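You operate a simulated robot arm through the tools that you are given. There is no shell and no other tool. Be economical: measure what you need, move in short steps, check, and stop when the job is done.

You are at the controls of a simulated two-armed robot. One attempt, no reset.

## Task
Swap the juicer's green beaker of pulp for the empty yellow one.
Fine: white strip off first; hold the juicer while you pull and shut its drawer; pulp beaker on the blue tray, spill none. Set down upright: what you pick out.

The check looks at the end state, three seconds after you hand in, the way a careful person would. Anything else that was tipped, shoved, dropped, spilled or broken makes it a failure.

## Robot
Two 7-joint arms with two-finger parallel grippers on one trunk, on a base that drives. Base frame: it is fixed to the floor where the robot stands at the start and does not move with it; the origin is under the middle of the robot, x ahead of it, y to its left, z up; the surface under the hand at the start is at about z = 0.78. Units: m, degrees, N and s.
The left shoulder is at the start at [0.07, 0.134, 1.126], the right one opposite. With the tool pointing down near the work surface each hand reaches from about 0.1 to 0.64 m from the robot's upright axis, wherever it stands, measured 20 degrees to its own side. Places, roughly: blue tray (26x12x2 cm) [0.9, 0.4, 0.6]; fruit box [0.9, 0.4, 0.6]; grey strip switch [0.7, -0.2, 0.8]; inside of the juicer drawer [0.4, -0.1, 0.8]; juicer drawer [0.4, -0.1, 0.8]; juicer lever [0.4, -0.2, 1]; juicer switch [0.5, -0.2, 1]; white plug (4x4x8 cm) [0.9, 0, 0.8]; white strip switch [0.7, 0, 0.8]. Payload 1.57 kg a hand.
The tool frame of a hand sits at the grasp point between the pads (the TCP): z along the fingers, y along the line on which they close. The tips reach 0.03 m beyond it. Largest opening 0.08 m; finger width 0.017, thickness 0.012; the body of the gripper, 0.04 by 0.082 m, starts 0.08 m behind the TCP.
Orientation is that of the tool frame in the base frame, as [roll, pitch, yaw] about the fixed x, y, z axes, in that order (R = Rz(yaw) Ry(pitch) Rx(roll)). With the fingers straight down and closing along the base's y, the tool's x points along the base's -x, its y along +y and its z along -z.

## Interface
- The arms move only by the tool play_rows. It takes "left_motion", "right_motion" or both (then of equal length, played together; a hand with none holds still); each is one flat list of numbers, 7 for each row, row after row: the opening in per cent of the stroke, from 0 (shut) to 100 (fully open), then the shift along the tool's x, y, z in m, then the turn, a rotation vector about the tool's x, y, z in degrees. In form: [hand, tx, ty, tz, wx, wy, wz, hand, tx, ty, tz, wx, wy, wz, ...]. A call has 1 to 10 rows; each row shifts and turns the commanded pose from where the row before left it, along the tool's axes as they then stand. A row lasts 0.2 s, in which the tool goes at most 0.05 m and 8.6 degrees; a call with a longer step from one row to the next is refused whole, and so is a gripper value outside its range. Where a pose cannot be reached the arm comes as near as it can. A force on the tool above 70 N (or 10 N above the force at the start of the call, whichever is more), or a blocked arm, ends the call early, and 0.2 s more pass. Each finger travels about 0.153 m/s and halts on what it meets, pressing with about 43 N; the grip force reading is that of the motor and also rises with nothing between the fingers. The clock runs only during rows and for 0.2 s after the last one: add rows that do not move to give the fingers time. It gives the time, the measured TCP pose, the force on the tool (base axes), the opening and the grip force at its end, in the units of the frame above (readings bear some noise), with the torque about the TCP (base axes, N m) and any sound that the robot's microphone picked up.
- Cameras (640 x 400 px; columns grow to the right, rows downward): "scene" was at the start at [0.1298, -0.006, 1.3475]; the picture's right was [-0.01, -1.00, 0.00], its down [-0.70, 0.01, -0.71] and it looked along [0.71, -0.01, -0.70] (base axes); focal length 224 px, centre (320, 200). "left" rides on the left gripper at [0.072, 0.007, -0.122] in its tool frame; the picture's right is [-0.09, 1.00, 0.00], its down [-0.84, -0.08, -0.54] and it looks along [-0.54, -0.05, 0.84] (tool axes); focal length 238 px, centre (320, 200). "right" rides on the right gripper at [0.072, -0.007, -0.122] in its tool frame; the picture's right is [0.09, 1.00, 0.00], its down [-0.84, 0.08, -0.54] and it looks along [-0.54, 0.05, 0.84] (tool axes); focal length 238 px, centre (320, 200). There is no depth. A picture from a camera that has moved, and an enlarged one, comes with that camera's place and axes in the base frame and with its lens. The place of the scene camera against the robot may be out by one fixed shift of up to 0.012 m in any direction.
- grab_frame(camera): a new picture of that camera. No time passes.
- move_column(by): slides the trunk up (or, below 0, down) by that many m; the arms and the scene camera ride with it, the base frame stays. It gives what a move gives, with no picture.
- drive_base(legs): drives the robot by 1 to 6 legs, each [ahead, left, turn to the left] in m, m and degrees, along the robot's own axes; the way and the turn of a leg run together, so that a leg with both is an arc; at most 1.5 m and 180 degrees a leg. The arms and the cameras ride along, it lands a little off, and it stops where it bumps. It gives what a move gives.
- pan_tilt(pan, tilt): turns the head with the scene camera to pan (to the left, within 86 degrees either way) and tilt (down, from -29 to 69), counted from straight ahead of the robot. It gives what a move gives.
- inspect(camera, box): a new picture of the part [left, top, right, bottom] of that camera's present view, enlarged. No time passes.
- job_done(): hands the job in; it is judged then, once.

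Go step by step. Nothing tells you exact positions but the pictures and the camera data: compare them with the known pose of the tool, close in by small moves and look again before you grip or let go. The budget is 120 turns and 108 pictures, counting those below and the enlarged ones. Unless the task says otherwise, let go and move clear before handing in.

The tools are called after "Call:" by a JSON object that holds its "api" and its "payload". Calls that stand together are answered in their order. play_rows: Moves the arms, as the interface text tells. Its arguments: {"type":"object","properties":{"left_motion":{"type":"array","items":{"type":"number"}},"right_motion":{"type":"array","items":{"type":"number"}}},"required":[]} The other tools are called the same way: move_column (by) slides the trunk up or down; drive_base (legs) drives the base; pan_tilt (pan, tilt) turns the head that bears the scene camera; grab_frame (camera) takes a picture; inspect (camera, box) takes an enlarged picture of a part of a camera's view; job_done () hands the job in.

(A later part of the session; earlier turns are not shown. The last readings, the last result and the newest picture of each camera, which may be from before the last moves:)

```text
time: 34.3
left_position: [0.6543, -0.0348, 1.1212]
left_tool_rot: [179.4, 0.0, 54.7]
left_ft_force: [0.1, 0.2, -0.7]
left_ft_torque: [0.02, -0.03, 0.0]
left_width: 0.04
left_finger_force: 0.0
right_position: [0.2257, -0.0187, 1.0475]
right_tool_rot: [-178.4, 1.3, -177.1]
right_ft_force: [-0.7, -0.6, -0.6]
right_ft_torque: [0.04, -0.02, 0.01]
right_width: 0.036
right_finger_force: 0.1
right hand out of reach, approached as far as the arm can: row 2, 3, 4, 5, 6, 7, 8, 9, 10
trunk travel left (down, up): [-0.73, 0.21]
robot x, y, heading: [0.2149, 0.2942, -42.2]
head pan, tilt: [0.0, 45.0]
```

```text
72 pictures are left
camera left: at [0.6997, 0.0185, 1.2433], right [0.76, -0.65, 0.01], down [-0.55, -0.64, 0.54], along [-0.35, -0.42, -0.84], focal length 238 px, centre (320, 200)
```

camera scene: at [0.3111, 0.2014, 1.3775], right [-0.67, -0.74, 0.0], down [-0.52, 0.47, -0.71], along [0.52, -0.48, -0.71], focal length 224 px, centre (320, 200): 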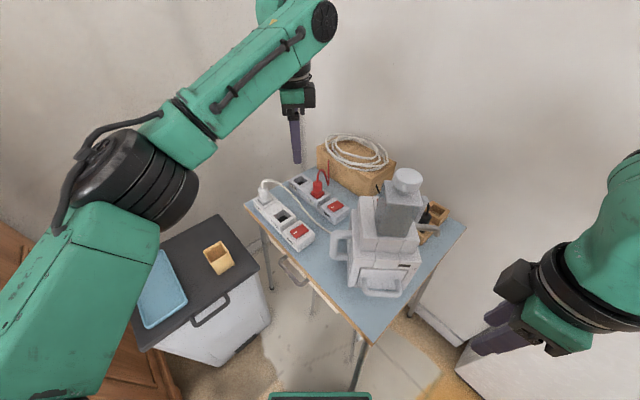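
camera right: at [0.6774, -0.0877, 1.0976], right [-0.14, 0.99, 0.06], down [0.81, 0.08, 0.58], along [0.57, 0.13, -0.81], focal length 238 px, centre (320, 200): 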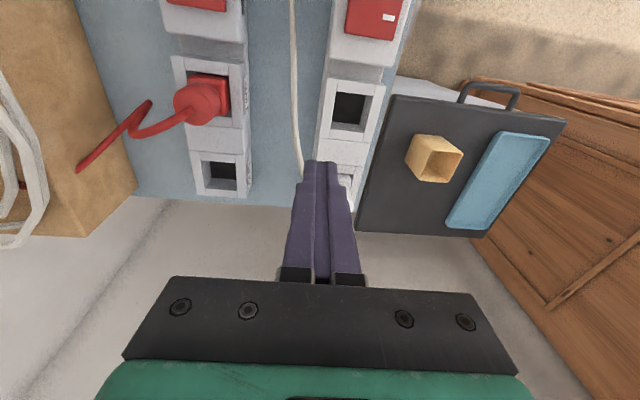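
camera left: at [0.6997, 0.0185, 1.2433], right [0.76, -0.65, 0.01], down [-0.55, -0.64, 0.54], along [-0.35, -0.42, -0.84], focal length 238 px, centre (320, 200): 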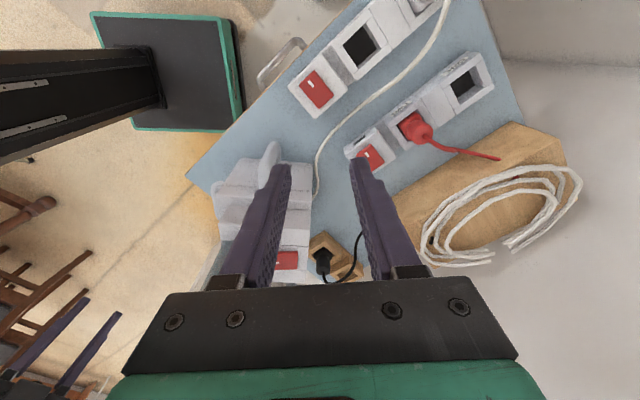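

Right hand ran out of room near the body, so I back off 0.1 m, then bring the right hand out in front and finish the turns. (The juicer's front top edge is at z≈0.93, so I will tilt the right hand to reach the bar from the front.)

Call:
{"api": "drive_base", "payload": {"legs": [[-0.1, 0, 0]]}}

Call:
{"api": "play_rows", "payload": {"left_motion": [50, 0, 0, 0, 0, 0, 8, 50, 0, 0, 0, 0, 0, 0, 50, 0, 0, 0, 0, 0, 0, 50, 0, 0, 0, 0, 0, 0, 50, 0, 0, 0, 0, 0, 0], "right_motion": [45, 0, 0, 0, 0, 0, -8.4, 45, 0, 0, 0, 0, 0, -8.4, 45, 0, 0, 0, 0, 0, -8.4, 45, 0, 0, 0, 0, 0, -8.4, 45, 0, 0, 0, 0, 0, -6.5]}}

Call:
{"api": "grab_frame", "payload": {"camera": "scene"}}

Call:
{"api": "grab_frame", "payload": {"camera": "right"}}

```text
time: 35.4
left_position: [0.5811, 0.0291, 1.121]
left_tool_rot: [179.5, 0.0, 55.0]
left_ft_force: [0.0, 0.5, 1.0]
left_ft_torque: [0.01, 0.0, 0.0]
left_width: 0.0399
left_finger_force: 0.1
right_position: [0.1534, 0.0443, 1.0469]
right_tool_rot: [-178.3, 1.4, -177.1]
right_ft_force: [0.4, 0.0, 0.6]
right_ft_torque: [0.0, 0.01, -0.02]
right_width: 0.0357
right_finger_force: 0.1
trunk travel left (down, up): [-0.73, 0.21]
robot x, y, heading: [0.145, 0.3621, -42.2]
head pan, tilt: [0.0, 45.0]
```

```text
time: 36.6
left_position: [0.5824, 0.0289, 1.1208]
left_tool_rot: [179.5, -0.2, 47.0]
left_ft_force: [-0.3, -0.8, 0.3]
left_ft_torque: [0.0, -0.03, 0.02]
left_width: 0.0403
left_finger_force: 0.0
right_position: [0.1861, 0.0756, 1.0494]
right_tool_rot: [-175.4, -3.5, -159.3]
right_ft_force: [0.5, -0.1, 0.3]
right_ft_torque: [-0.01, 0.03, 0.0]
right_width: 0.0359
right_finger_force: 0.1
right hand out of reach, approached as far as the arm can: row 1, 2, 3, 4
trunk travel left (down, up): [-0.73, 0.21]
robot x, y, heading: [0.1461, 0.3593, -42.3]
head pan, tilt: [0.0, 45.0]
```

```text
71 pictures are left
camera scene: at [0.2385, 0.2658, 1.3773], right [-0.67, -0.74, 0.0], down [-0.52, 0.48, -0.71], along [0.52, -0.48, -0.71], focal length 224 px, centre (320, 200)
```

scene: 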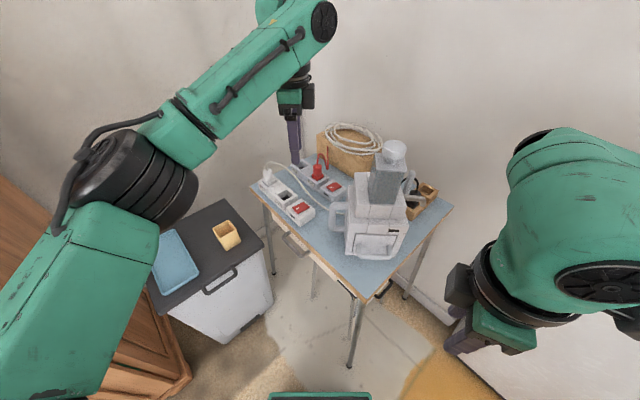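

```text
70 pictures are left
camera right: at [0.1236, 0.0558, 1.1753], right [-0.44, 0.9, -0.07], down [0.77, 0.42, 0.48], along [0.46, 0.15, -0.87], focal length 238 px, centre (320, 200)
```

right: 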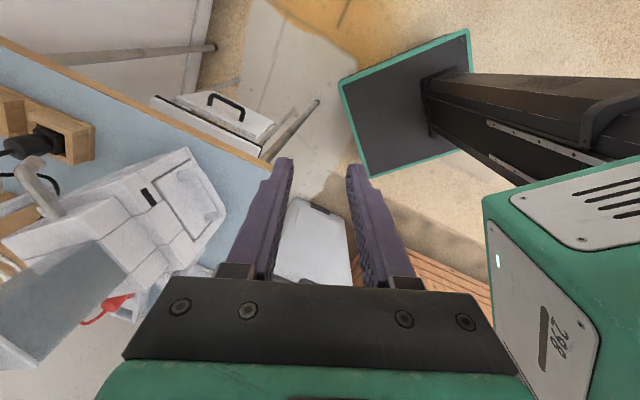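

I bring the right hand forward to in front of the drawer, then finish its turn and tilt it forward.

Call:
{"api": "play_rows", "payload": {"right_motion": [45, -0.018, -0.023, 0.01, 0, 0, 0, 45, -0.018, -0.023, 0.01, 0, 0, 0, 45, -0.018, -0.023, 0.01, 0, 0, 0, 45, -0.018, -0.023, 0.01, 0, 0, 0, 45, -0.018, -0.023, 0.01, 0, 0, 0, 45, 0, 0, 0, 0, 0, -8.4, 45, 0, 0, 0, 0, 0, -8.4, 45, 0, 0, 0, 0, 0, -7, 45, 0, 0, 0, 8, 0, 0, 45, 0, 0, 0, 8, 0, 0]}}

Call:
{"api": "grab_frame", "payload": {"camera": "scene"}}

Call:
{"api": "grab_frame", "payload": {"camera": "right"}}

Call:
{"api": "grab_frame", "payload": {"camera": "left"}}

```text
time: 38.8
left_position: [0.5815, 0.031, 1.1207]
left_tool_rot: [179.5, -0.1, 46.8]
left_ft_force: [0.1, 0.4, 0.1]
left_ft_torque: [-0.01, 0.01, 0.03]
left_width: 0.0399
left_finger_force: 0.0
right_position: [0.2504, 0.1375, 1.0395]
right_tool_rot: [-161.6, -3.5, -136.4]
right_ft_force: [0.0, -0.4, -1.1]
right_ft_torque: [0.03, 0.0, 0.0]
right_width: 0.036
right_finger_force: 0.1
right hand out of reach, approached as far as the arm can: row 1, 2, 3, 4, 5, 6, 7, 8
trunk travel left (down, up): [-0.73, 0.21]
robot x, y, heading: [0.1404, 0.3592, -42.2]
head pan, tilt: [0.0, 45.0]
```

```text
69 pictures are left
camera scene: at [0.2376, 0.2668, 1.3775], right [-0.67, -0.74, 0.0], down [-0.52, 0.48, -0.71], along [0.52, -0.48, -0.71], focal length 224 px, centre (320, 200)
```

scene: 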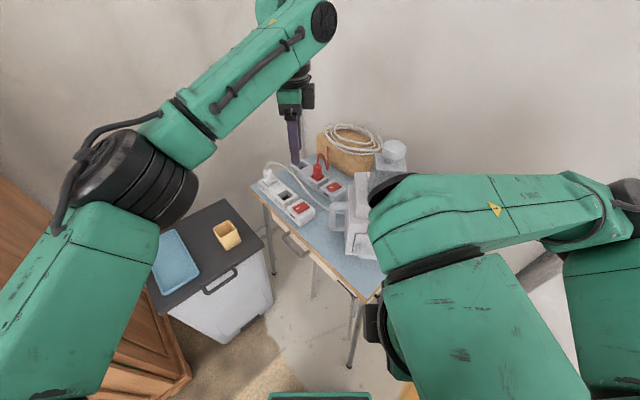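

```text
68 pictures are left
camera right: at [0.1809, 0.1161, 1.1618], right [-0.73, 0.61, -0.31], down [0.46, 0.77, 0.44], along [0.51, 0.18, -0.84], focal length 238 px, centre (320, 200)
```

right: 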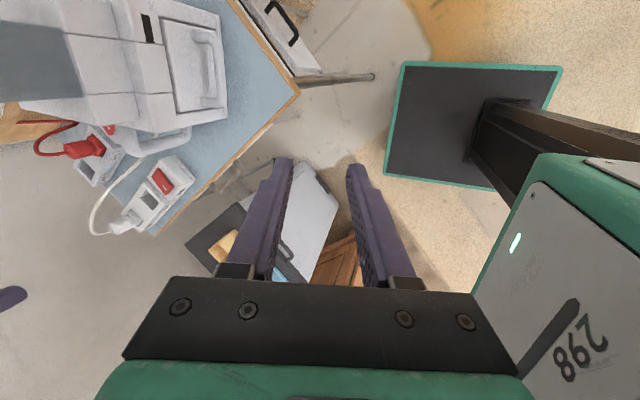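

```text
67 pictures are left
camera left: at [0.6336, 0.0772, 1.2435], right [0.66, -0.75, 0.01], down [-0.63, -0.56, 0.54], along [-0.4, -0.36, -0.84], focal length 238 px, centre (320, 200)
```

left: 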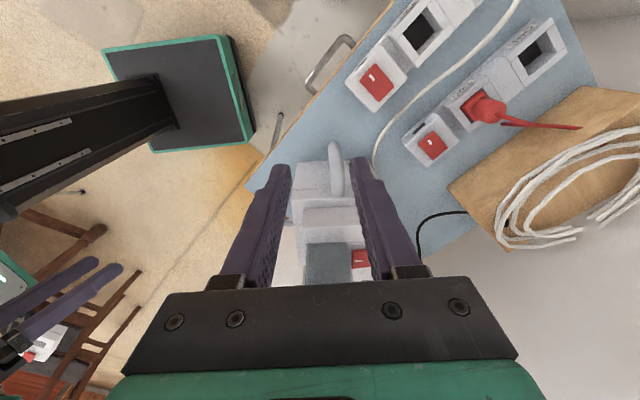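

The right arm got into an awkward fold close to the body. I undo the turn, move the hand out forward, and turn again there.

Call:
{"api": "play_rows", "payload": {"right_motion": [45, 0, 0, 0, -8, 0, 0, 45, 0, 0, 0, -8, 0, 0, 45, 0, 0, 0, 0, 0, 8.4, 45, 0, 0, 0, 0, 0, 8.4, 45, 0, 0, 0, 0, 0, 8.4, 45, 0, 0, 0, 0, 0, 8.4, 45, 0, 0, 0, 0, 0, 8.4, 45, 0, 0, 0, 0, 0, 8.4, 45, 0, 0, 0, 0, 0, 8.4, 45, 0, 0, 0, 0, 0, 8.4]}}

Call:
{"api": "grab_frame", "payload": {"camera": "scene"}}

```text
time: 41.0
left_position: [0.5812, 0.0299, 1.1202]
left_tool_rot: [179.5, -0.1, 47.0]
left_ft_force: [0.6, -0.3, 0.9]
left_ft_torque: [-0.01, -0.01, 0.0]
left_width: 0.0398
left_finger_force: 0.1
right_position: [0.2537, 0.1367, 1.0403]
right_tool_rot: [-175.9, 0.8, 156.2]
right_ft_force: [0.1, -0.7, 1.4]
right_ft_torque: [0.01, 0.03, -0.02]
right_width: 0.0359
right_finger_force: 0.0
trunk travel left (down, up): [-0.73, 0.21]
robot x, y, heading: [0.1387, 0.3569, -42.3]
head pan, tilt: [0.0, 45.0]
```

```text
66 pictures are left
camera scene: at [0.2391, 0.2663, 1.3774], right [-0.67, -0.74, 0.0], down [-0.52, 0.48, -0.71], along [0.52, -0.48, -0.71], focal length 224 px, centre (320, 200)
```

scene: 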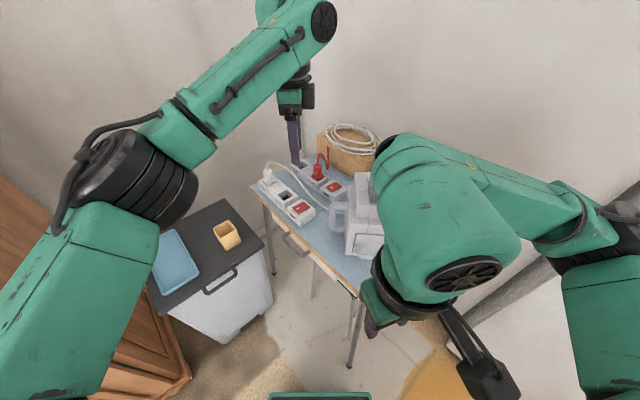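

Call:
{"api": "play_rows", "payload": {"right_motion": [45, -0.027, -0.022, 0, 0, 0, 0, 45, -0.027, -0.022, 0, 0, 0, 0, 45, -0.027, -0.022, 0, 0, 0, 0, 45, -0.027, -0.022, 0, 0, 0, 0, 45, -0.027, -0.022, 0, 0, 0, 0, 45, 0, 0, 0, 0, 0, -8.4, 45, 0, 0, 0, 0, 0, -8.4, 45, 0, 0, 0, 0, 0, -8.4, 45, 0, 0, 0, 0, 0, -8.4, 45, 0, 0, 0, 0, 0, -8.4]}}

Call:
{"api": "grab_frame", "payload": {"camera": "scene"}}

```text
time: 43.2
left_position: [0.5827, 0.0307, 1.1204]
left_tool_rot: [179.6, -0.2, 47.0]
left_ft_force: [0.3, 0.4, 0.7]
left_ft_torque: [-0.01, -0.01, 0.02]
left_width: 0.0402
left_finger_force: 0.0
right_position: [0.3336, -0.0141, 1.0538]
right_tool_rot: [-176.4, -0.5, -177.2]
right_ft_force: [0.7, -0.1, 1.1]
right_ft_torque: [0.01, 0.02, 0.01]
right_width: 0.036
right_finger_force: 0.1
right hand out of reach, approached as far as the arm can: row 9, 10
trunk travel left (down, up): [-0.73, 0.21]
robot x, y, heading: [0.1449, 0.3601, -42.3]
head pan, tilt: [0.0, 45.0]
```

```text
65 pictures are left
camera scene: at [0.2393, 0.2659, 1.3773], right [-0.67, -0.74, 0.0], down [-0.52, 0.48, -0.71], along [0.52, -0.48, -0.71], focal length 224 px, centre (320, 200)
```

scene: 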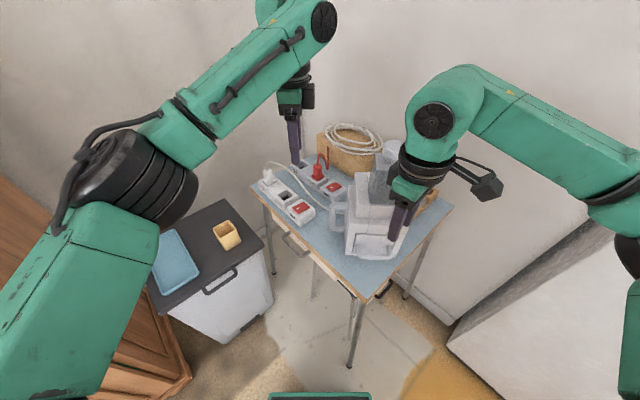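

The wrist limits lie that way; I turn the right hand the other way (yaw 45°).

Call:
{"api": "play_rows", "payload": {"right_motion": [45, 0, 0, 0, 0, 0, 8.5, 45, 0, 0, 0, 0, 0, 8.5, 45, 0, 0, 0, 0, 0, 8.5, 45, 0, 0, 0, 0, 0, 8.5, 45, 0, 0, 0, 0, 0, 8.5, 45, 0, 0, 0, 0, 0, 8.5, 45, 0, 0, 0, 0, 0, 8.5, 45, 0, 0, 0, 0, 0, 8.5, 45, 0, 0, 0, 0, 0, 8.5, 45, 0, 0, 0, 0, 0, 8.5]}}

Call:
{"api": "play_rows", "payload": {"right_motion": [45, 0, 0, 0, 0, 0, 8.5, 45, 0, 0, 0, 0, 0, 8.5, 45, 0, 0, 0, 0, 0, 8.5, 45, 0, 0, 0, 0, 0, 8.5, 45, 0, 0, 0, 0, 0, 8.5, 45, 0, 0, 0, 0, 0, 8.5, 45, 0, 0, 0, 0, 0, 2, 45, 0, 0, 0, -8, 0, 0, 45, 0, 0, 0, -8, 0, 0, 45, 0, 0, 0, -8, 0, 0]}}

Call:
{"api": "grab_frame", "payload": {"camera": "scene"}}

Call:
{"api": "grab_frame", "payload": {"camera": "right"}}

```text
time: 45.4
left_position: [0.5826, 0.0302, 1.1203]
left_tool_rot: [179.5, -0.1, 46.9]
left_ft_force: [0.0, -0.4, -0.4]
left_ft_torque: [-0.03, -0.03, 0.0]
left_width: 0.04
left_finger_force: 0.1
right_position: [0.3324, -0.0138, 1.0518]
right_tool_rot: [-179.2, 3.7, 97.5]
right_ft_force: [1.2, 0.7, -0.7]
right_ft_torque: [-0.02, 0.02, -0.01]
right_width: 0.0359
right_finger_force: 0.1
trunk travel left (down, up): [-0.73, 0.21]
robot x, y, heading: [0.1425, 0.3607, -42.4]
head pan, tilt: [0.0, 45.0]
```

```text
time: 47.6
left_position: [0.5811, 0.0295, 1.121]
left_tool_rot: [179.6, -0.2, 47.0]
left_ft_force: [0.3, -0.2, 0.1]
left_ft_torque: [0.0, 0.0, -0.02]
left_width: 0.0402
left_finger_force: 0.0
right_position: [0.333, -0.0126, 1.0525]
right_tool_rot: [153.5, 2.8, 44.5]
right_ft_force: [0.5, 0.7, -0.7]
right_ft_torque: [0.01, -0.01, 0.01]
right_width: 0.0361
right_finger_force: 0.1
trunk travel left (down, up): [-0.73, 0.21]
robot x, y, heading: [0.1435, 0.3583, -42.3]
head pan, tilt: [0.0, 45.0]
```

```text
64 pictures are left
camera scene: at [0.2386, 0.2666, 1.3775], right [-0.67, -0.74, 0.0], down [-0.52, 0.48, -0.71], along [0.52, -0.48, -0.71], focal length 224 px, centre (320, 200)
```

scene: 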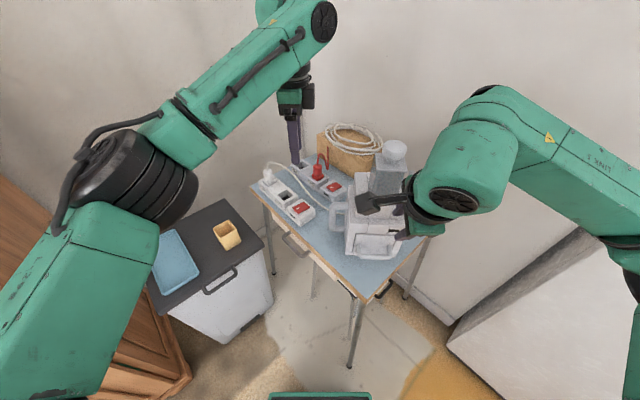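

```text
63 pictures are left
camera right: at [0.3445, 0.0843, 1.156], right [0.71, -0.56, 0.44], down [-0.7, -0.45, 0.56], along [-0.12, -0.7, -0.7], focal length 238 px, centre (320, 200)
```

right: 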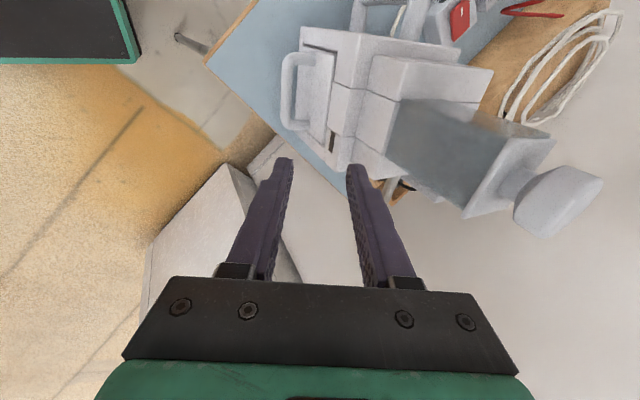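

The right camera now sees the drawer bar well. I zoom in to measure bar, gap and handle.

Call:
{"api": "inspect", "payload": {"camera": "right", "box": [260, 0, 460, 160]}}

Call:
{"api": "inspect", "payload": {"camera": "scene", "box": [320, 160, 440, 270]}}

Call:
{"api": "inspect", "payload": {"camera": "left", "box": [260, 110, 420, 270]}}

```text
2.50 times, centred on (360, 80) of right
camera zoom: at [0.3445, 0.0843, 1.156], right [0.71, -0.56, 0.44], down [-0.7, -0.45, 0.56], along [-0.12, -0.7, -0.7], focal length 596 px, centre (220, 500)
```

zoom: 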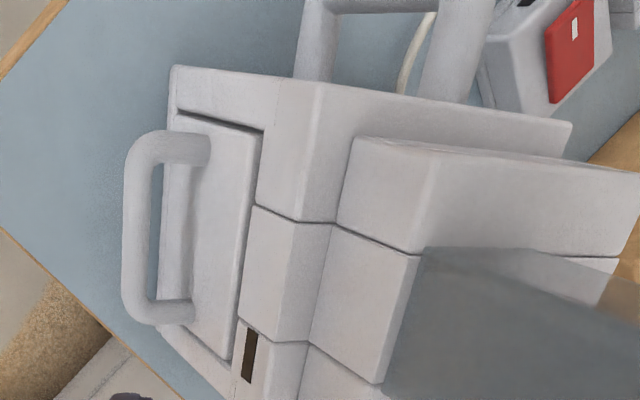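

```text
3.64 times, centred on (380, 215) of scene
camera zoom: at [0.2386, 0.2666, 1.3775], right [-0.67, -0.74, 0.0], down [-0.52, 0.48, -0.71], along [0.52, -0.48, -0.71], focal length 813 px, centre (102, 146)
```

zoom: 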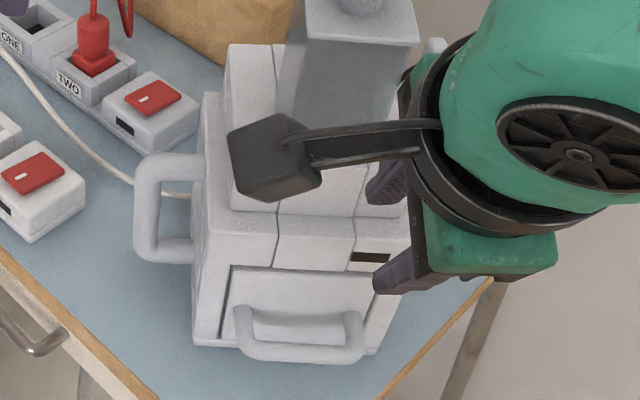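

```text
2.50 times, centred on (340, 190) of left
camera zoom: at [0.6344, 0.0771, 1.2431], right [0.66, -0.75, 0.01], down [-0.63, -0.56, 0.54], along [-0.4, -0.36, -0.84], focal length 596 px, centre (270, 225)
```

zoom: 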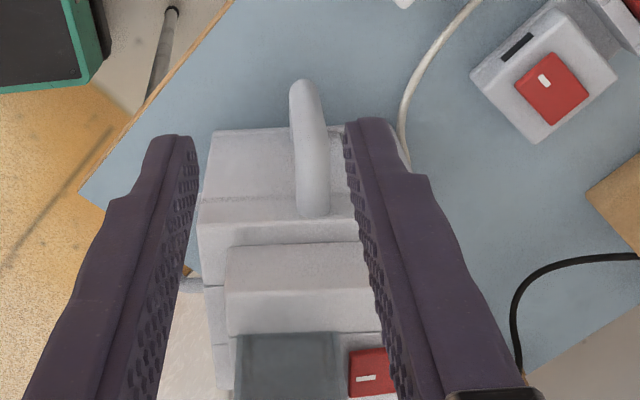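

The top rod of the left handle is at about (0.523, -0.056, 0.925), the drawer bar at about (0.376, -0.050, 0.835). I bring both hands to pre-grasp points and look again.

Call:
{"api": "play_rows", "payload": {"left_motion": [50, -0.0206, 0.0032, 0.012, 0, 0, 0, 50, -0.0206, 0.0032, 0.012, 0, 0, 0, 50, -0.0206, 0.0032, 0.012, 0, 0, 0, 50, -0.0206, 0.0032, 0.012, 0, 0, 0, 50, -0.0206, 0.0032, 0.012, 0, 0, 0], "right_motion": [35, 0.0022, -0.0092, 0.026, 0, 0, 0, 35, 0.0022, -0.0092, 0.026, 0, 0, 0, 35, 0.0022, -0.0092, 0.026, 0, 0, 0, 35, 0.0022, -0.0092, 0.026, 0, 0, 0, 35, 0.0022, -0.0092, 0.026, 0, 0, 0]}}

Call:
{"api": "grab_frame", "payload": {"camera": "left"}}

Call:
{"api": "grab_frame", "payload": {"camera": "right"}}

Call:
{"api": "inspect", "payload": {"camera": "scene", "box": [300, 140, 460, 280]}}

```text
time: 48.8
left_position: [0.5278, -0.04, 1.0663]
left_tool_rot: [179.6, 0.1, 46.9]
left_ft_force: [0.2, -0.1, 0.3]
left_ft_torque: [0.01, 0.01, -0.02]
left_width: 0.0401
left_finger_force: 0.0
left hand out of reach, approached as far as the arm can: row 4, 5
right_position: [0.3501, -0.0196, 0.9156]
right_tool_rot: [153.7, 2.9, 44.5]
right_ft_force: [0.4, 0.5, 0.0]
right_ft_torque: [0.02, 0.0, 0.01]
right_width: 0.0281
right_finger_force: 0.0
trunk travel left (down, up): [-0.73, 0.21]
robot x, y, heading: [0.1471, 0.3572, -42.3]
head pan, tilt: [0.0, 45.0]
```

```text
59 pictures are left
camera left: at [0.5812, 0.0076, 1.1874], right [0.66, -0.75, 0.01], down [-0.63, -0.56, 0.54], along [-0.4, -0.36, -0.84], focal length 238 px, centre (320, 200)
```

left: 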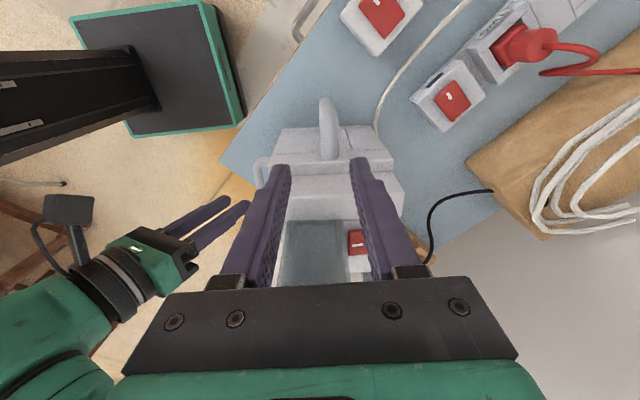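

```text
58 pictures are left
camera right: at [0.3621, 0.0771, 1.0185], right [0.71, -0.56, 0.44], down [-0.7, -0.45, 0.56], along [-0.12, -0.7, -0.7], focal length 238 px, centre (320, 200)
```

right: 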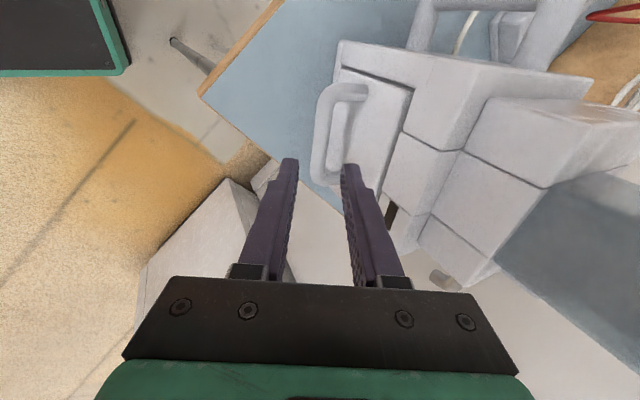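

```text
2.86 times, centred on (380, 210) of scene
camera zoom: at [0.2401, 0.2664, 1.3774], right [-0.67, -0.74, 0.0], down [-0.52, 0.48, -0.71], along [0.52, -0.48, -0.71], focal length 639 px, centre (149, 171)
```

zoom: 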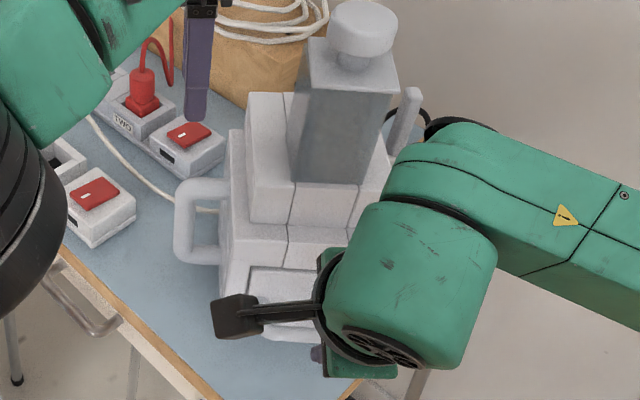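

Two views of the right camera put the drawer bar at (0.374, -0.044, 0.847), right on the right tool's axis. The left hand is at its reach limit, so I tilt it 20° forward, and advance the right hand in part.

Call:
{"api": "play_rows", "payload": {"left_motion": [50, 0, 0, 0, -4, 0, 0, 50, 0, 0, 0, -4, 0, 0, 50, 0, 0, 0, -4, 0, 0, 50, 0, 0, 0, -4, 0, 0, 50, 0, 0, 0, -4, 0, 0], "right_motion": [28, 0.0006, -0.0003, 0.007, 0, 0, 0, 28, 0.0006, -0.0003, 0.007, 0, 0, 0, 28, 0.0006, -0.0003, 0.007, 0, 0, 0, 28, 0.0006, -0.0003, 0.007, 0, 0, 0, 28, 0.0006, -0.0003, 0.007, 0, 0, 0]}}

Call:
{"api": "grab_frame", "payload": {"camera": "left"}}

Call:
{"api": "grab_frame", "payload": {"camera": "right"}}

```text
time: 50.0
left_position: [0.5287, -0.0396, 1.0665]
left_tool_rot: [159.5, 0.0, 46.9]
left_ft_force: [-0.1, -0.6, 0.1]
left_ft_torque: [0.01, 0.02, 0.0]
left_width: 0.04
left_finger_force: 0.1
left hand out of reach, approached as far as the arm can: row 1
right_position: [0.3601, -0.0303, 0.8833]
right_tool_rot: [153.7, 2.9, 44.7]
right_ft_force: [0.5, 0.5, -0.1]
right_ft_torque: [0.01, 0.04, 0.01]
right_width: 0.0224
right_finger_force: 0.1
trunk travel left (down, up): [-0.73, 0.21]
robot x, y, heading: [0.1454, 0.3633, -42.0]
head pan, tilt: [0.0, 45.0]
```

```text
56 pictures are left
camera left: at [0.5503, 0.0363, 1.1831], right [0.62, -0.7, 0.35], down [-0.76, -0.43, 0.48], along [-0.19, -0.56, -0.8], focal length 238 px, centre (320, 200)
```

left: 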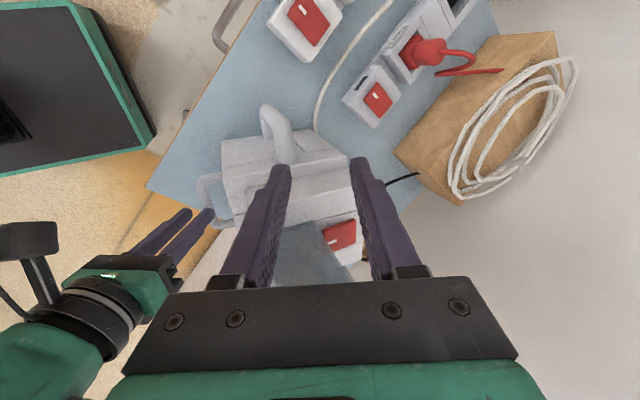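

```text
55 pictures are left
camera right: at [0.3719, 0.0666, 0.9861], right [0.71, -0.56, 0.44], down [-0.7, -0.45, 0.56], along [-0.12, -0.7, -0.7], focal length 238 px, centre (320, 200)
```

right: 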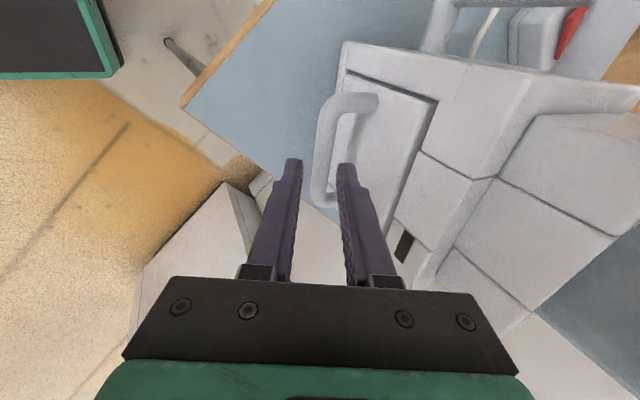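

Left rod re-triangulated: about (0.528, -0.053, 0.91). I advance both: left to just above the rod, right to straddle the drawer bar.

Call:
{"api": "play_rows", "payload": {"left_motion": [50, -0.0021, -0.0093, 0.02, 0, 0, 0, 50, -0.0021, -0.0093, 0.02, 0, 0, 0, 50, -0.0021, -0.0093, 0.02, 0, 0, 0, 50, -0.0021, -0.0093, 0.02, 0, 0, 0, 50, -0.0021, -0.0093, 0.02, 0, 0, 0], "right_motion": [28, 0.0004, 0.0002, 0.0055, 0, 0, 0, 28, 0.0004, 0.0002, 0.0055, 0, 0, 0, 28, 0.0004, 0.0002, 0.0055, 0, 0, 0, 28, 0.0004, 0.0002, 0.0055, 0, 0, 0, 28, 0.0004, 0.0002, 0.005, 0, 0, 0]}}

Call:
{"api": "grab_frame", "payload": {"camera": "left"}}

Call:
{"api": "grab_frame", "payload": {"camera": "right"}}

```text
time: 51.2
left_position: [0.5163, -0.0432, 0.9553]
left_tool_rot: [159.5, -0.1, 46.8]
left_ft_force: [-0.3, -0.6, 0.3]
left_ft_torque: [0.04, -0.03, 0.02]
left_width: 0.04
left_finger_force: 0.0
right_position: [0.3687, -0.0412, 0.8592]
right_tool_rot: [153.7, 3.0, 44.6]
right_ft_force: [0.7, 0.3, 0.1]
right_ft_torque: [-0.02, -0.01, -0.01]
right_width: 0.0224
right_finger_force: 0.1
trunk travel left (down, up): [-0.73, 0.21]
robot x, y, heading: [0.1424, 0.3608, -42.3]
head pan, tilt: [0.0, 45.0]
```

```text
54 pictures are left
camera left: at [0.5376, 0.0332, 1.0726], right [0.62, -0.7, 0.35], down [-0.76, -0.43, 0.48], along [-0.19, -0.56, -0.81], focal length 238 px, centre (320, 200)
```

left: 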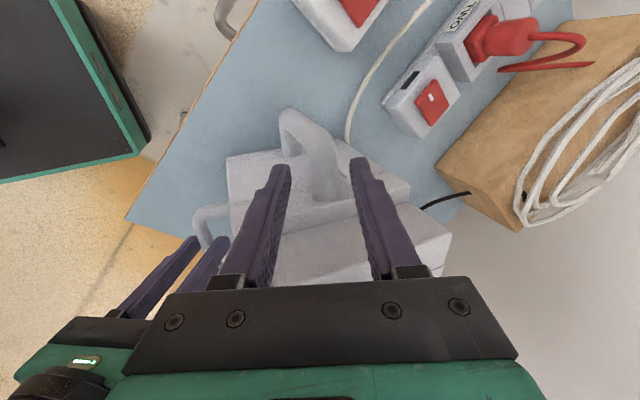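

```text
53 pictures are left
camera right: at [0.3804, 0.0566, 0.9621], right [0.71, -0.56, 0.44], down [-0.7, -0.45, 0.56], along [-0.12, -0.7, -0.7], focal length 238 px, centre (320, 200)
```

right: 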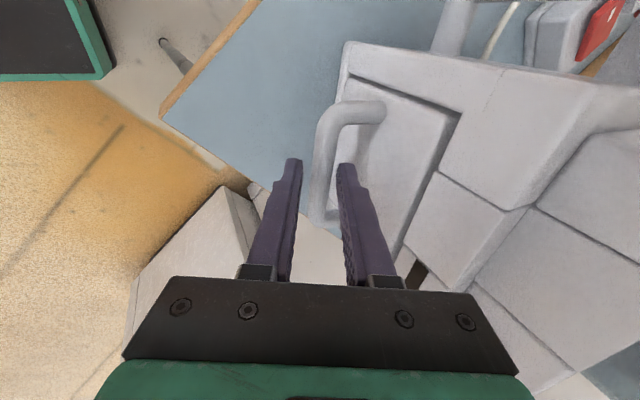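

Right fingers straddle the bar; I close the right hand. Left fingers are lined up on the rod; I lower them 5.5 cm.

Call:
{"api": "play_rows", "payload": {"left_motion": [65, -0.0015, -0.0015, 0, 0, 0, 0, 65, -0.0015, -0.0015, 0.011, 0, 0, 0, 65, -0.0015, -0.0015, 0.011, 0, 0, 0, 65, -0.0015, -0.0015, 0.011, 0, 0, 0, 65, 0, 0, 0.011, 0, 0, 0, 65, 0, 0, 0.01, 0, 0, 0], "right_motion": [28, 0, 0, 0, 0, 0, 0, 0, 0, 0, 0, 0, 0, 0, 0, 0, 0, 0, 0, 0, 0, 0, 0, 0, 0, 0, 0, 0, 0, 0, 0, 0, 0, 0, 0, 0, 0, 0, 0, 0, 0, 0]}}

Call:
{"api": "grab_frame", "payload": {"camera": "left"}}

```text
time: 52.6
left_position: [0.5179, -0.0575, 0.9111]
left_tool_rot: [158.7, 0.3, 46.8]
left_ft_force: [-1.3, 2.5, 35.8]
left_ft_torque: [-0.04, 2.11, -0.09]
left_width: 0.0519
left_finger_force: 0.0
right_position: [0.3658, -0.0371, 0.8606]
right_tool_rot: [153.7, 3.0, 44.6]
right_ft_force: [3.6, -1.4, -0.9]
right_ft_torque: [0.31, -0.31, -0.39]
right_width: 0.0133
right_finger_force: 30.1
trunk travel left (down, up): [-0.73, 0.21]
robot x, y, heading: [0.1445, 0.3577, -42.5]
head pan, tilt: [0.0, 45.0]
```

```text
52 pictures are left
camera left: at [0.54, 0.0212, 1.0264], right [0.62, -0.7, 0.36], down [-0.77, -0.42, 0.48], along [-0.18, -0.57, -0.8], focal length 238 px, centre (320, 200)
```

left: 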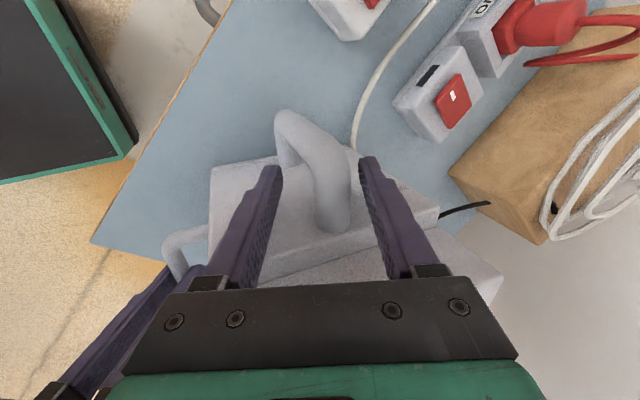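

The right hand holds the bar (13 mm). The left wrist leans on the juicer's upper block (36 N), so I back off slightly, lean the left hand outward 15°, and come back.

Call:
{"api": "play_rows", "payload": {"left_motion": [65, 0, 0, -0.015, 0, 0, 0, 65, 0, 0, 0, 0, -5, 0, 65, 0, 0, 0, 0, -5, 0, 65, 0, 0, 0, 0, -5, 0, 65, 0, 0, 0, 0, 0, 0]}}

Call:
{"api": "grab_frame", "payload": {"camera": "left"}}

Call:
{"api": "inspect", "payload": {"camera": "scene", "box": [280, 100, 460, 280]}}

```text
time: 53.8
left_position: [0.5147, -0.0526, 0.9171]
left_tool_rot: [158.9, 14.0, 41.5]
left_ft_force: [0.1, -0.9, -0.1]
left_ft_torque: [0.0, -0.03, 0.02]
left_width: 0.0517
left_finger_force: 0.1
right_position: [0.3685, -0.041, 0.8613]
right_tool_rot: [153.5, 2.9, 44.4]
right_ft_force: [-0.8, -1.7, 3.7]
right_ft_torque: [0.13, -0.22, -0.29]
right_width: 0.0131
right_finger_force: 30.3
trunk travel left (down, up): [-0.73, 0.21]
robot x, y, heading: [0.1379, 0.3623, -42.3]
head pan, tilt: [0.0, 45.0]
```

```text
51 pictures are left
camera left: at [0.5632, 0.0395, 1.0123], right [0.61, -0.7, 0.37], down [-0.7, -0.26, 0.67], along [-0.37, -0.67, -0.65], focal length 238 px, centre (320, 200)
```

left: 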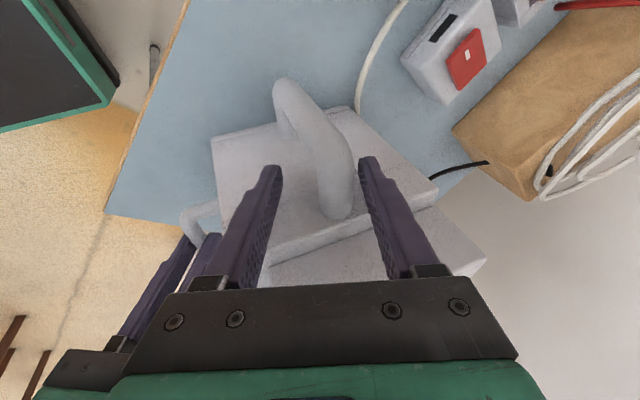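

```text
2.22 times, centred on (370, 190) of scene
camera zoom: at [0.2386, 0.2665, 1.3775], right [-0.67, -0.74, 0.0], down [-0.52, 0.48, -0.71], along [0.52, -0.48, -0.71], focal length 497 px, centre (209, 222)
```

zoom: 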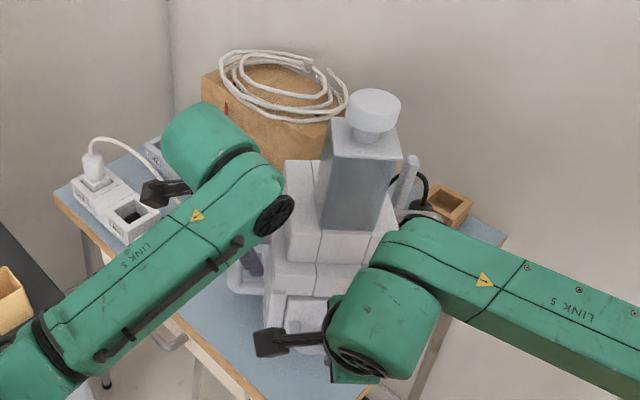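

The left hand is free and well lined up on the rod; I advance 1.4 cm and close.

Call:
{"api": "play_rows", "payload": {"left_motion": [65, 0.002, 0.0015, 0.005, 0, 0, 0, 65, 0.002, 0.0015, 0.005, 0, 0, 0, 65, 0, 0, 0.004, 0, 0, 0, 40, 0, 0, 0, 0, 0, 0, 20, 0, 0, 0, 0, 0, 0, 0, 0, 0, 0, 0, 0, 0, 0, 0, 0, 0, 0, 0, 0]}}

Call:
{"api": "grab_frame", "payload": {"camera": "left"}}

```text
time: 55.4
left_position: [0.5194, -0.0575, 0.907]
left_tool_rot: [158.8, 14.0, 41.6]
left_ft_force: [-5.1, -7.0, 4.8]
left_ft_torque: [0.15, -0.11, -0.05]
left_width: 0.0
left_finger_force: 21.3
right_position: [0.3674, -0.0397, 0.8607]
right_tool_rot: [153.7, 2.7, 44.7]
right_ft_force: [4.8, 2.2, 3.5]
right_ft_torque: [0.35, -0.31, 0.36]
right_width: 0.0132
right_finger_force: 30.3
trunk travel left (down, up): [-0.73, 0.21]
robot x, y, heading: [0.1406, 0.3588, -42.1]
head pan, tilt: [0.0, 45.0]
```

```text
49 pictures are left
camera left: at [0.5682, 0.0342, 1.0014], right [0.61, -0.7, 0.37], down [-0.7, -0.26, 0.67], along [-0.37, -0.67, -0.65], focal length 238 px, centre (320, 200)
```

left: 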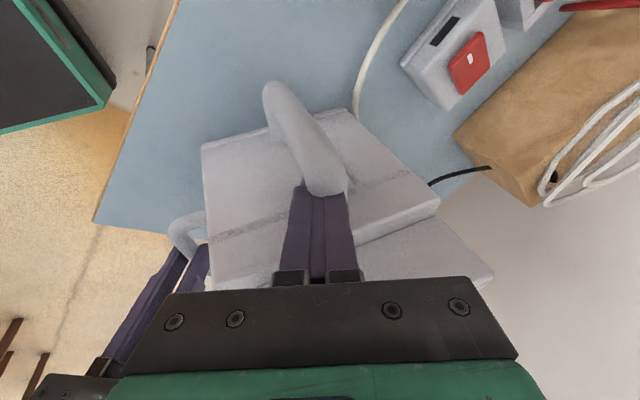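

The left fingers closed on nothing, so they were not around the rod. I open, retreat 4 cm and look closer.

Call:
{"api": "play_rows", "payload": {"left_motion": [65, 0, 0, 0, 0, 0, 0, 65, 0, 0, 0, 0, 0, 0, 65, 0, 0, -0.02, 0, 0, 0, 65, 0, 0, -0.02, 0, 0, 0]}}

Call:
{"api": "inspect", "payload": {"camera": "left", "box": [200, 60, 440, 300]}}

```text
time: 56.4
left_position: [0.5208, -0.0395, 0.9425]
left_tool_rot: [158.8, 14.0, 41.6]
left_ft_force: [-0.7, 0.0, 0.5]
left_ft_torque: [0.0, -0.01, 0.01]
left_width: 0.052
left_finger_force: 0.0
right_position: [0.3675, -0.0396, 0.8613]
right_tool_rot: [153.8, 2.9, 44.5]
right_ft_force: [0.6, 1.0, 2.7]
right_ft_torque: [-0.46, 0.38, -0.27]
right_width: 0.0133
right_finger_force: 30.1
trunk travel left (down, up): [-0.73, 0.21]
robot x, y, heading: [0.1423, 0.3561, -42.3]
head pan, tilt: [0.0, 45.0]
```

```text
1.67 times, centred on (320, 180) of left
camera zoom: at [0.5676, 0.0518, 1.0371], right [0.61, -0.7, 0.37], down [-0.7, -0.26, 0.67], along [-0.37, -0.67, -0.65], focal length 397 px, centre (320, 233)
```

zoom: 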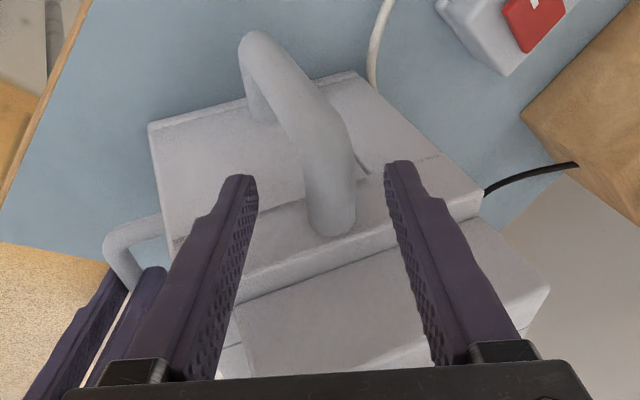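

The loop is vertical, top rod at z≈0.916. I go in again, but stop before closing to check where the rod sits between the fingers.

Call:
{"api": "play_rows", "payload": {"left_motion": [65, 0, 0, 0.01, 0, 0, 0, 65, 0, 0, 0.01, 0, 0, 0, 65, 0, 0, 0.01, 0, 0, 0, 65, 0, 0, 0, 0, 0, 0]}}

Call:
{"api": "inspect", "payload": {"camera": "left", "box": [200, 60, 440, 300]}}

```text
time: 57.4
left_position: [0.5212, -0.0524, 0.9134]
left_tool_rot: [159.0, 13.9, 41.6]
left_ft_force: [0.5, 0.2, 0.0]
left_ft_torque: [0.0, 0.02, -0.02]
left_width: 0.0519
left_finger_force: 0.0
right_position: [0.3679, -0.0397, 0.8597]
right_tool_rot: [153.7, 2.8, 44.5]
right_ft_force: [0.1, -0.8, 3.5]
right_ft_torque: [-0.22, 0.14, -0.14]
right_width: 0.0132
right_finger_force: 30.3
trunk travel left (down, up): [-0.73, 0.21]
robot x, y, heading: [0.1433, 0.3608, -42.4]
head pan, tilt: [0.0, 45.0]
```

```text
1.67 times, centred on (320, 180) of left
camera zoom: at [0.5696, 0.0401, 1.0089], right [0.61, -0.7, 0.37], down [-0.7, -0.26, 0.67], along [-0.37, -0.67, -0.65], focal length 397 px, centre (320, 233)
```

zoom: 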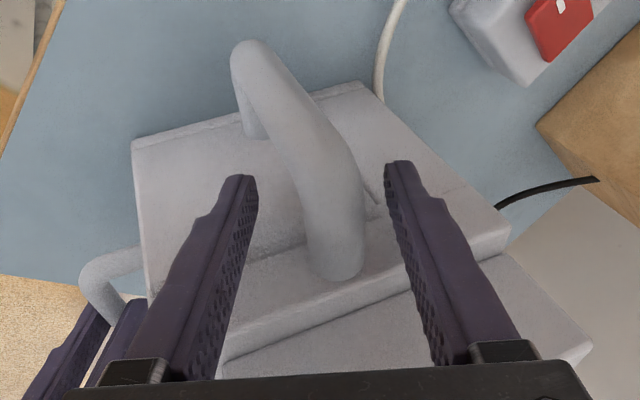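

The rod is clearly between the fingers, yet they closed through it, so only the outer vertical bar seems solid. I straighten the hand and shift outward to take the vertical bar.

Call:
{"api": "play_rows", "payload": {"left_motion": [65, 0, 0, -0.015, 0, 0, 0, 65, 0, 0, -0.015, 0, 0, 0, 65, 0.004, 0.0065, 0.0015, 6, 0, 0, 65, 0.0035, 0.0065, 0.0015, 6, 0, 0, 65, 0, 0, 0, 0, 0, 0]}}

Call:
{"api": "inspect", "payload": {"camera": "left", "box": [200, 60, 440, 300]}}

```text
time: 58.6
left_position: [0.5334, -0.0463, 0.9413]
left_tool_rot: [170.9, 14.0, 41.6]
left_ft_force: [0.4, -0.9, -0.6]
left_ft_torque: [0.0, 0.0, -0.06]
left_width: 0.052
left_finger_force: 0.1
right_position: [0.3671, -0.0407, 0.861]
right_tool_rot: [153.7, 2.8, 44.7]
right_ft_force: [-0.3, -0.6, 3.8]
right_ft_torque: [0.0, -0.03, 0.0]
right_width: 0.0131
right_finger_force: 30.2
trunk travel left (down, up): [-0.73, 0.21]
robot x, y, heading: [0.1472, 0.3568, -42.3]
head pan, tilt: [0.0, 45.0]
```

```text
1.67 times, centred on (320, 180) of left
camera zoom: at [0.5989, 0.0278, 1.0419], right [0.61, -0.77, 0.17], down [-0.62, -0.33, 0.71], along [-0.49, -0.54, -0.68], focal length 397 px, centre (320, 233)
```

zoom: 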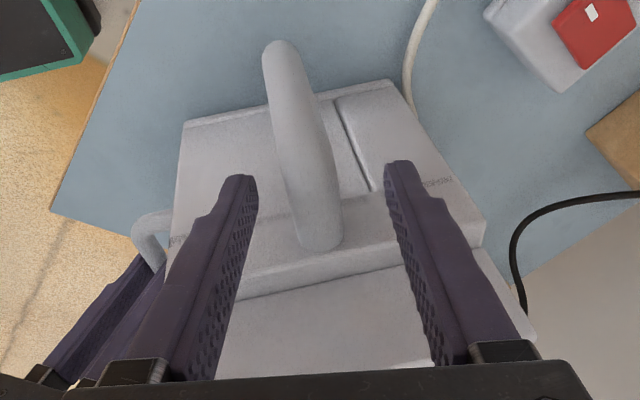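

The hand is now nearly vertical and lined up with the bar. I lower it 4.5 cm while keeping over the bar's axis, then close.

Call:
{"api": "play_rows", "payload": {"left_motion": [65, 0.0025, -0.001, 0.011, 0, 0, 0, 65, 0.0025, -0.001, 0.011, 0, 0, 0, 65, 0.0025, -0.001, 0.011, 0, 0, 0, 65, 0.0025, -0.001, 0.011, 0, 0, 0, 40, 0, 0, 0, 0, 0, 0, 15, 0, 0, 0, 0, 0, 0, 0, 0, 0, 0, 0, 0, 0, 0, 0, 0, 0, 0, 0, 0]}}

Call:
{"api": "inspect", "payload": {"camera": "left", "box": [200, 60, 440, 300]}}

```text
time: 60.4
left_position: [0.5334, -0.0466, 0.8962]
left_tool_rot: [171.0, 14.0, 41.6]
left_ft_force: [-6.5, 1.9, 0.5]
left_ft_torque: [1.33, 1.38, -0.12]
left_width: 0.0278
left_finger_force: 38.0
right_position: [0.3675, -0.0394, 0.8592]
right_tool_rot: [153.7, 2.9, 44.6]
right_ft_force: [2.3, 2.3, -0.2]
right_ft_torque: [-0.36, 0.28, -0.31]
right_width: 0.0134
right_finger_force: 30.2
trunk travel left (down, up): [-0.73, 0.21]
robot x, y, heading: [0.1451, 0.3594, -42.3]
head pan, tilt: [0.0, 45.0]
```

```text
1.67 times, centred on (320, 180) of left
camera zoom: at [0.5987, 0.0273, 0.9968], right [0.61, -0.77, 0.17], down [-0.62, -0.33, 0.71], along [-0.49, -0.54, -0.68], focal length 397 px, centre (320, 233)
```

zoom: 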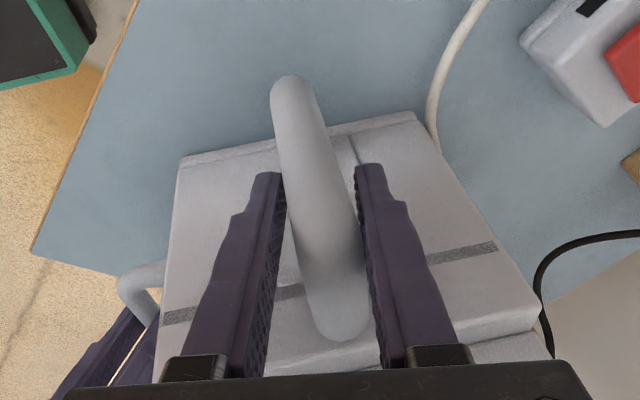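

The left hand grips the bar firmly (28 mm, 38 N). Now I pull the drawer with the right hand, straight out along the juicer's front normal, first 5 cm.

Call:
{"api": "play_rows", "payload": {"right_motion": [0, 0, -0.009, -0.0044, 0, 0, 0, 0, 0, -0.009, -0.0044, 0, 0, 0, 0, 0, -0.009, -0.0044, 0, 0, 0, 0, 0, -0.009, -0.0044, 0, 0, 0, 0, 0, -0.009, -0.0044, 0, 0, 0]}}

Call:
{"api": "grab_frame", "payload": {"camera": "right"}}

```text
time: 61.6
left_position: [0.5334, -0.0486, 0.8962]
left_tool_rot: [170.9, 14.0, 41.6]
left_ft_force: [-8.7, 1.2, 2.0]
left_ft_torque: [0.27, 1.97, 0.08]
left_width: 0.0277
left_finger_force: 38.4
right_position: [0.3319, -0.0048, 0.8596]
right_tool_rot: [153.7, 2.9, 44.4]
right_ft_force: [3.0, -3.6, 0.2]
right_ft_torque: [-0.3, -0.02, -0.28]
right_width: 0.0134
right_finger_force: 30.4
trunk travel left (down, up): [-0.73, 0.21]
robot x, y, heading: [0.1423, 0.3617, -42.3]
head pan, tilt: [0.0, 45.0]
```

```text
44 pictures are left
camera right: at [0.3451, 0.0921, 0.9621], right [0.71, -0.56, 0.44], down [-0.7, -0.44, 0.56], along [-0.12, -0.7, -0.7], focal length 238 px, centre (320, 200)
```

right: 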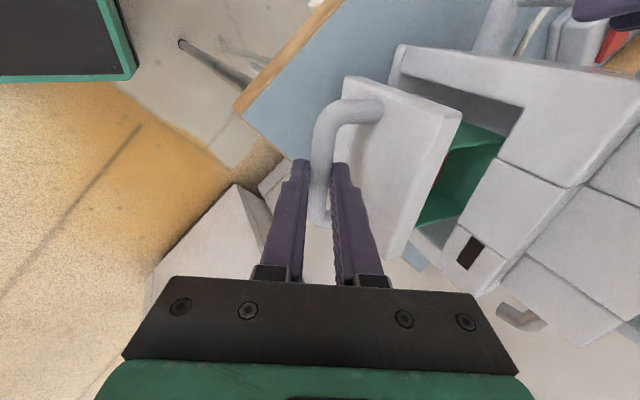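

The drawer slides easily and the green beaker shows. I pull another 5 cm.

Call:
{"api": "play_rows", "payload": {"right_motion": [0, 0, -0.009, -0.0044, 0, 0, 0, 0, 0, -0.009, -0.0044, 0, 0, 0, 0, 0, -0.009, -0.0044, 0, 0, 0, 0, 0, -0.009, -0.0044, 0, 0, 0]}}

Call:
{"api": "grab_frame", "payload": {"camera": "right"}}

Call:
{"api": "inspect", "payload": {"camera": "scene", "box": [300, 140, 440, 300]}}

```text
time: 62.6
left_position: [0.5339, -0.0476, 0.8958]
left_tool_rot: [170.8, 13.9, 41.6]
left_ft_force: [-3.5, -0.1, 5.7]
left_ft_torque: [0.73, 1.79, 0.01]
left_width: 0.0271
left_finger_force: 38.5
right_position: [0.3031, 0.026, 0.8598]
right_tool_rot: [153.8, 2.7, 44.5]
right_ft_force: [1.0, -4.2, 0.4]
right_ft_torque: [-0.38, 0.16, -0.34]
right_width: 0.0132
right_finger_force: 30.2
trunk travel left (down, up): [-0.73, 0.21]
robot x, y, heading: [0.1476, 0.3604, -42.4]
head pan, tilt: [0.0, 45.0]
```

```text
43 pictures are left
camera right: at [0.3155, 0.1224, 0.9619], right [0.71, -0.56, 0.43], down [-0.7, -0.45, 0.56], along [-0.12, -0.7, -0.7], focal length 238 px, centre (320, 200)
```

right: 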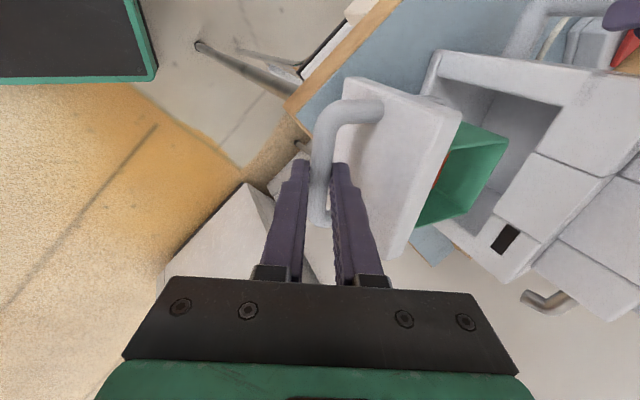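

```text
2.50 times, centred on (370, 220) of scene
camera zoom: at [0.2384, 0.2654, 1.3774], right [-0.67, -0.74, 0.0], down [-0.52, 0.48, -0.71], along [0.52, -0.47, -0.71], focal length 559 px, centre (195, 150)
```

zoom: 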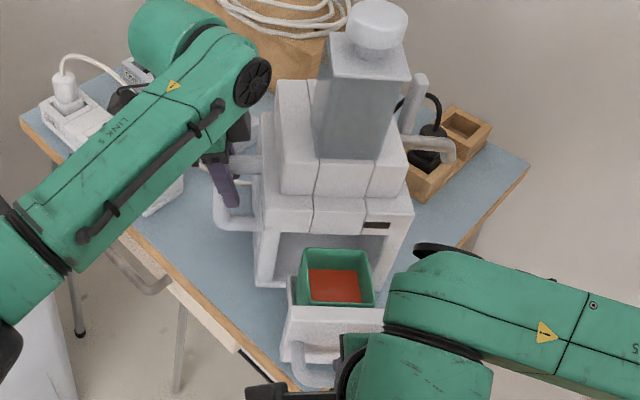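

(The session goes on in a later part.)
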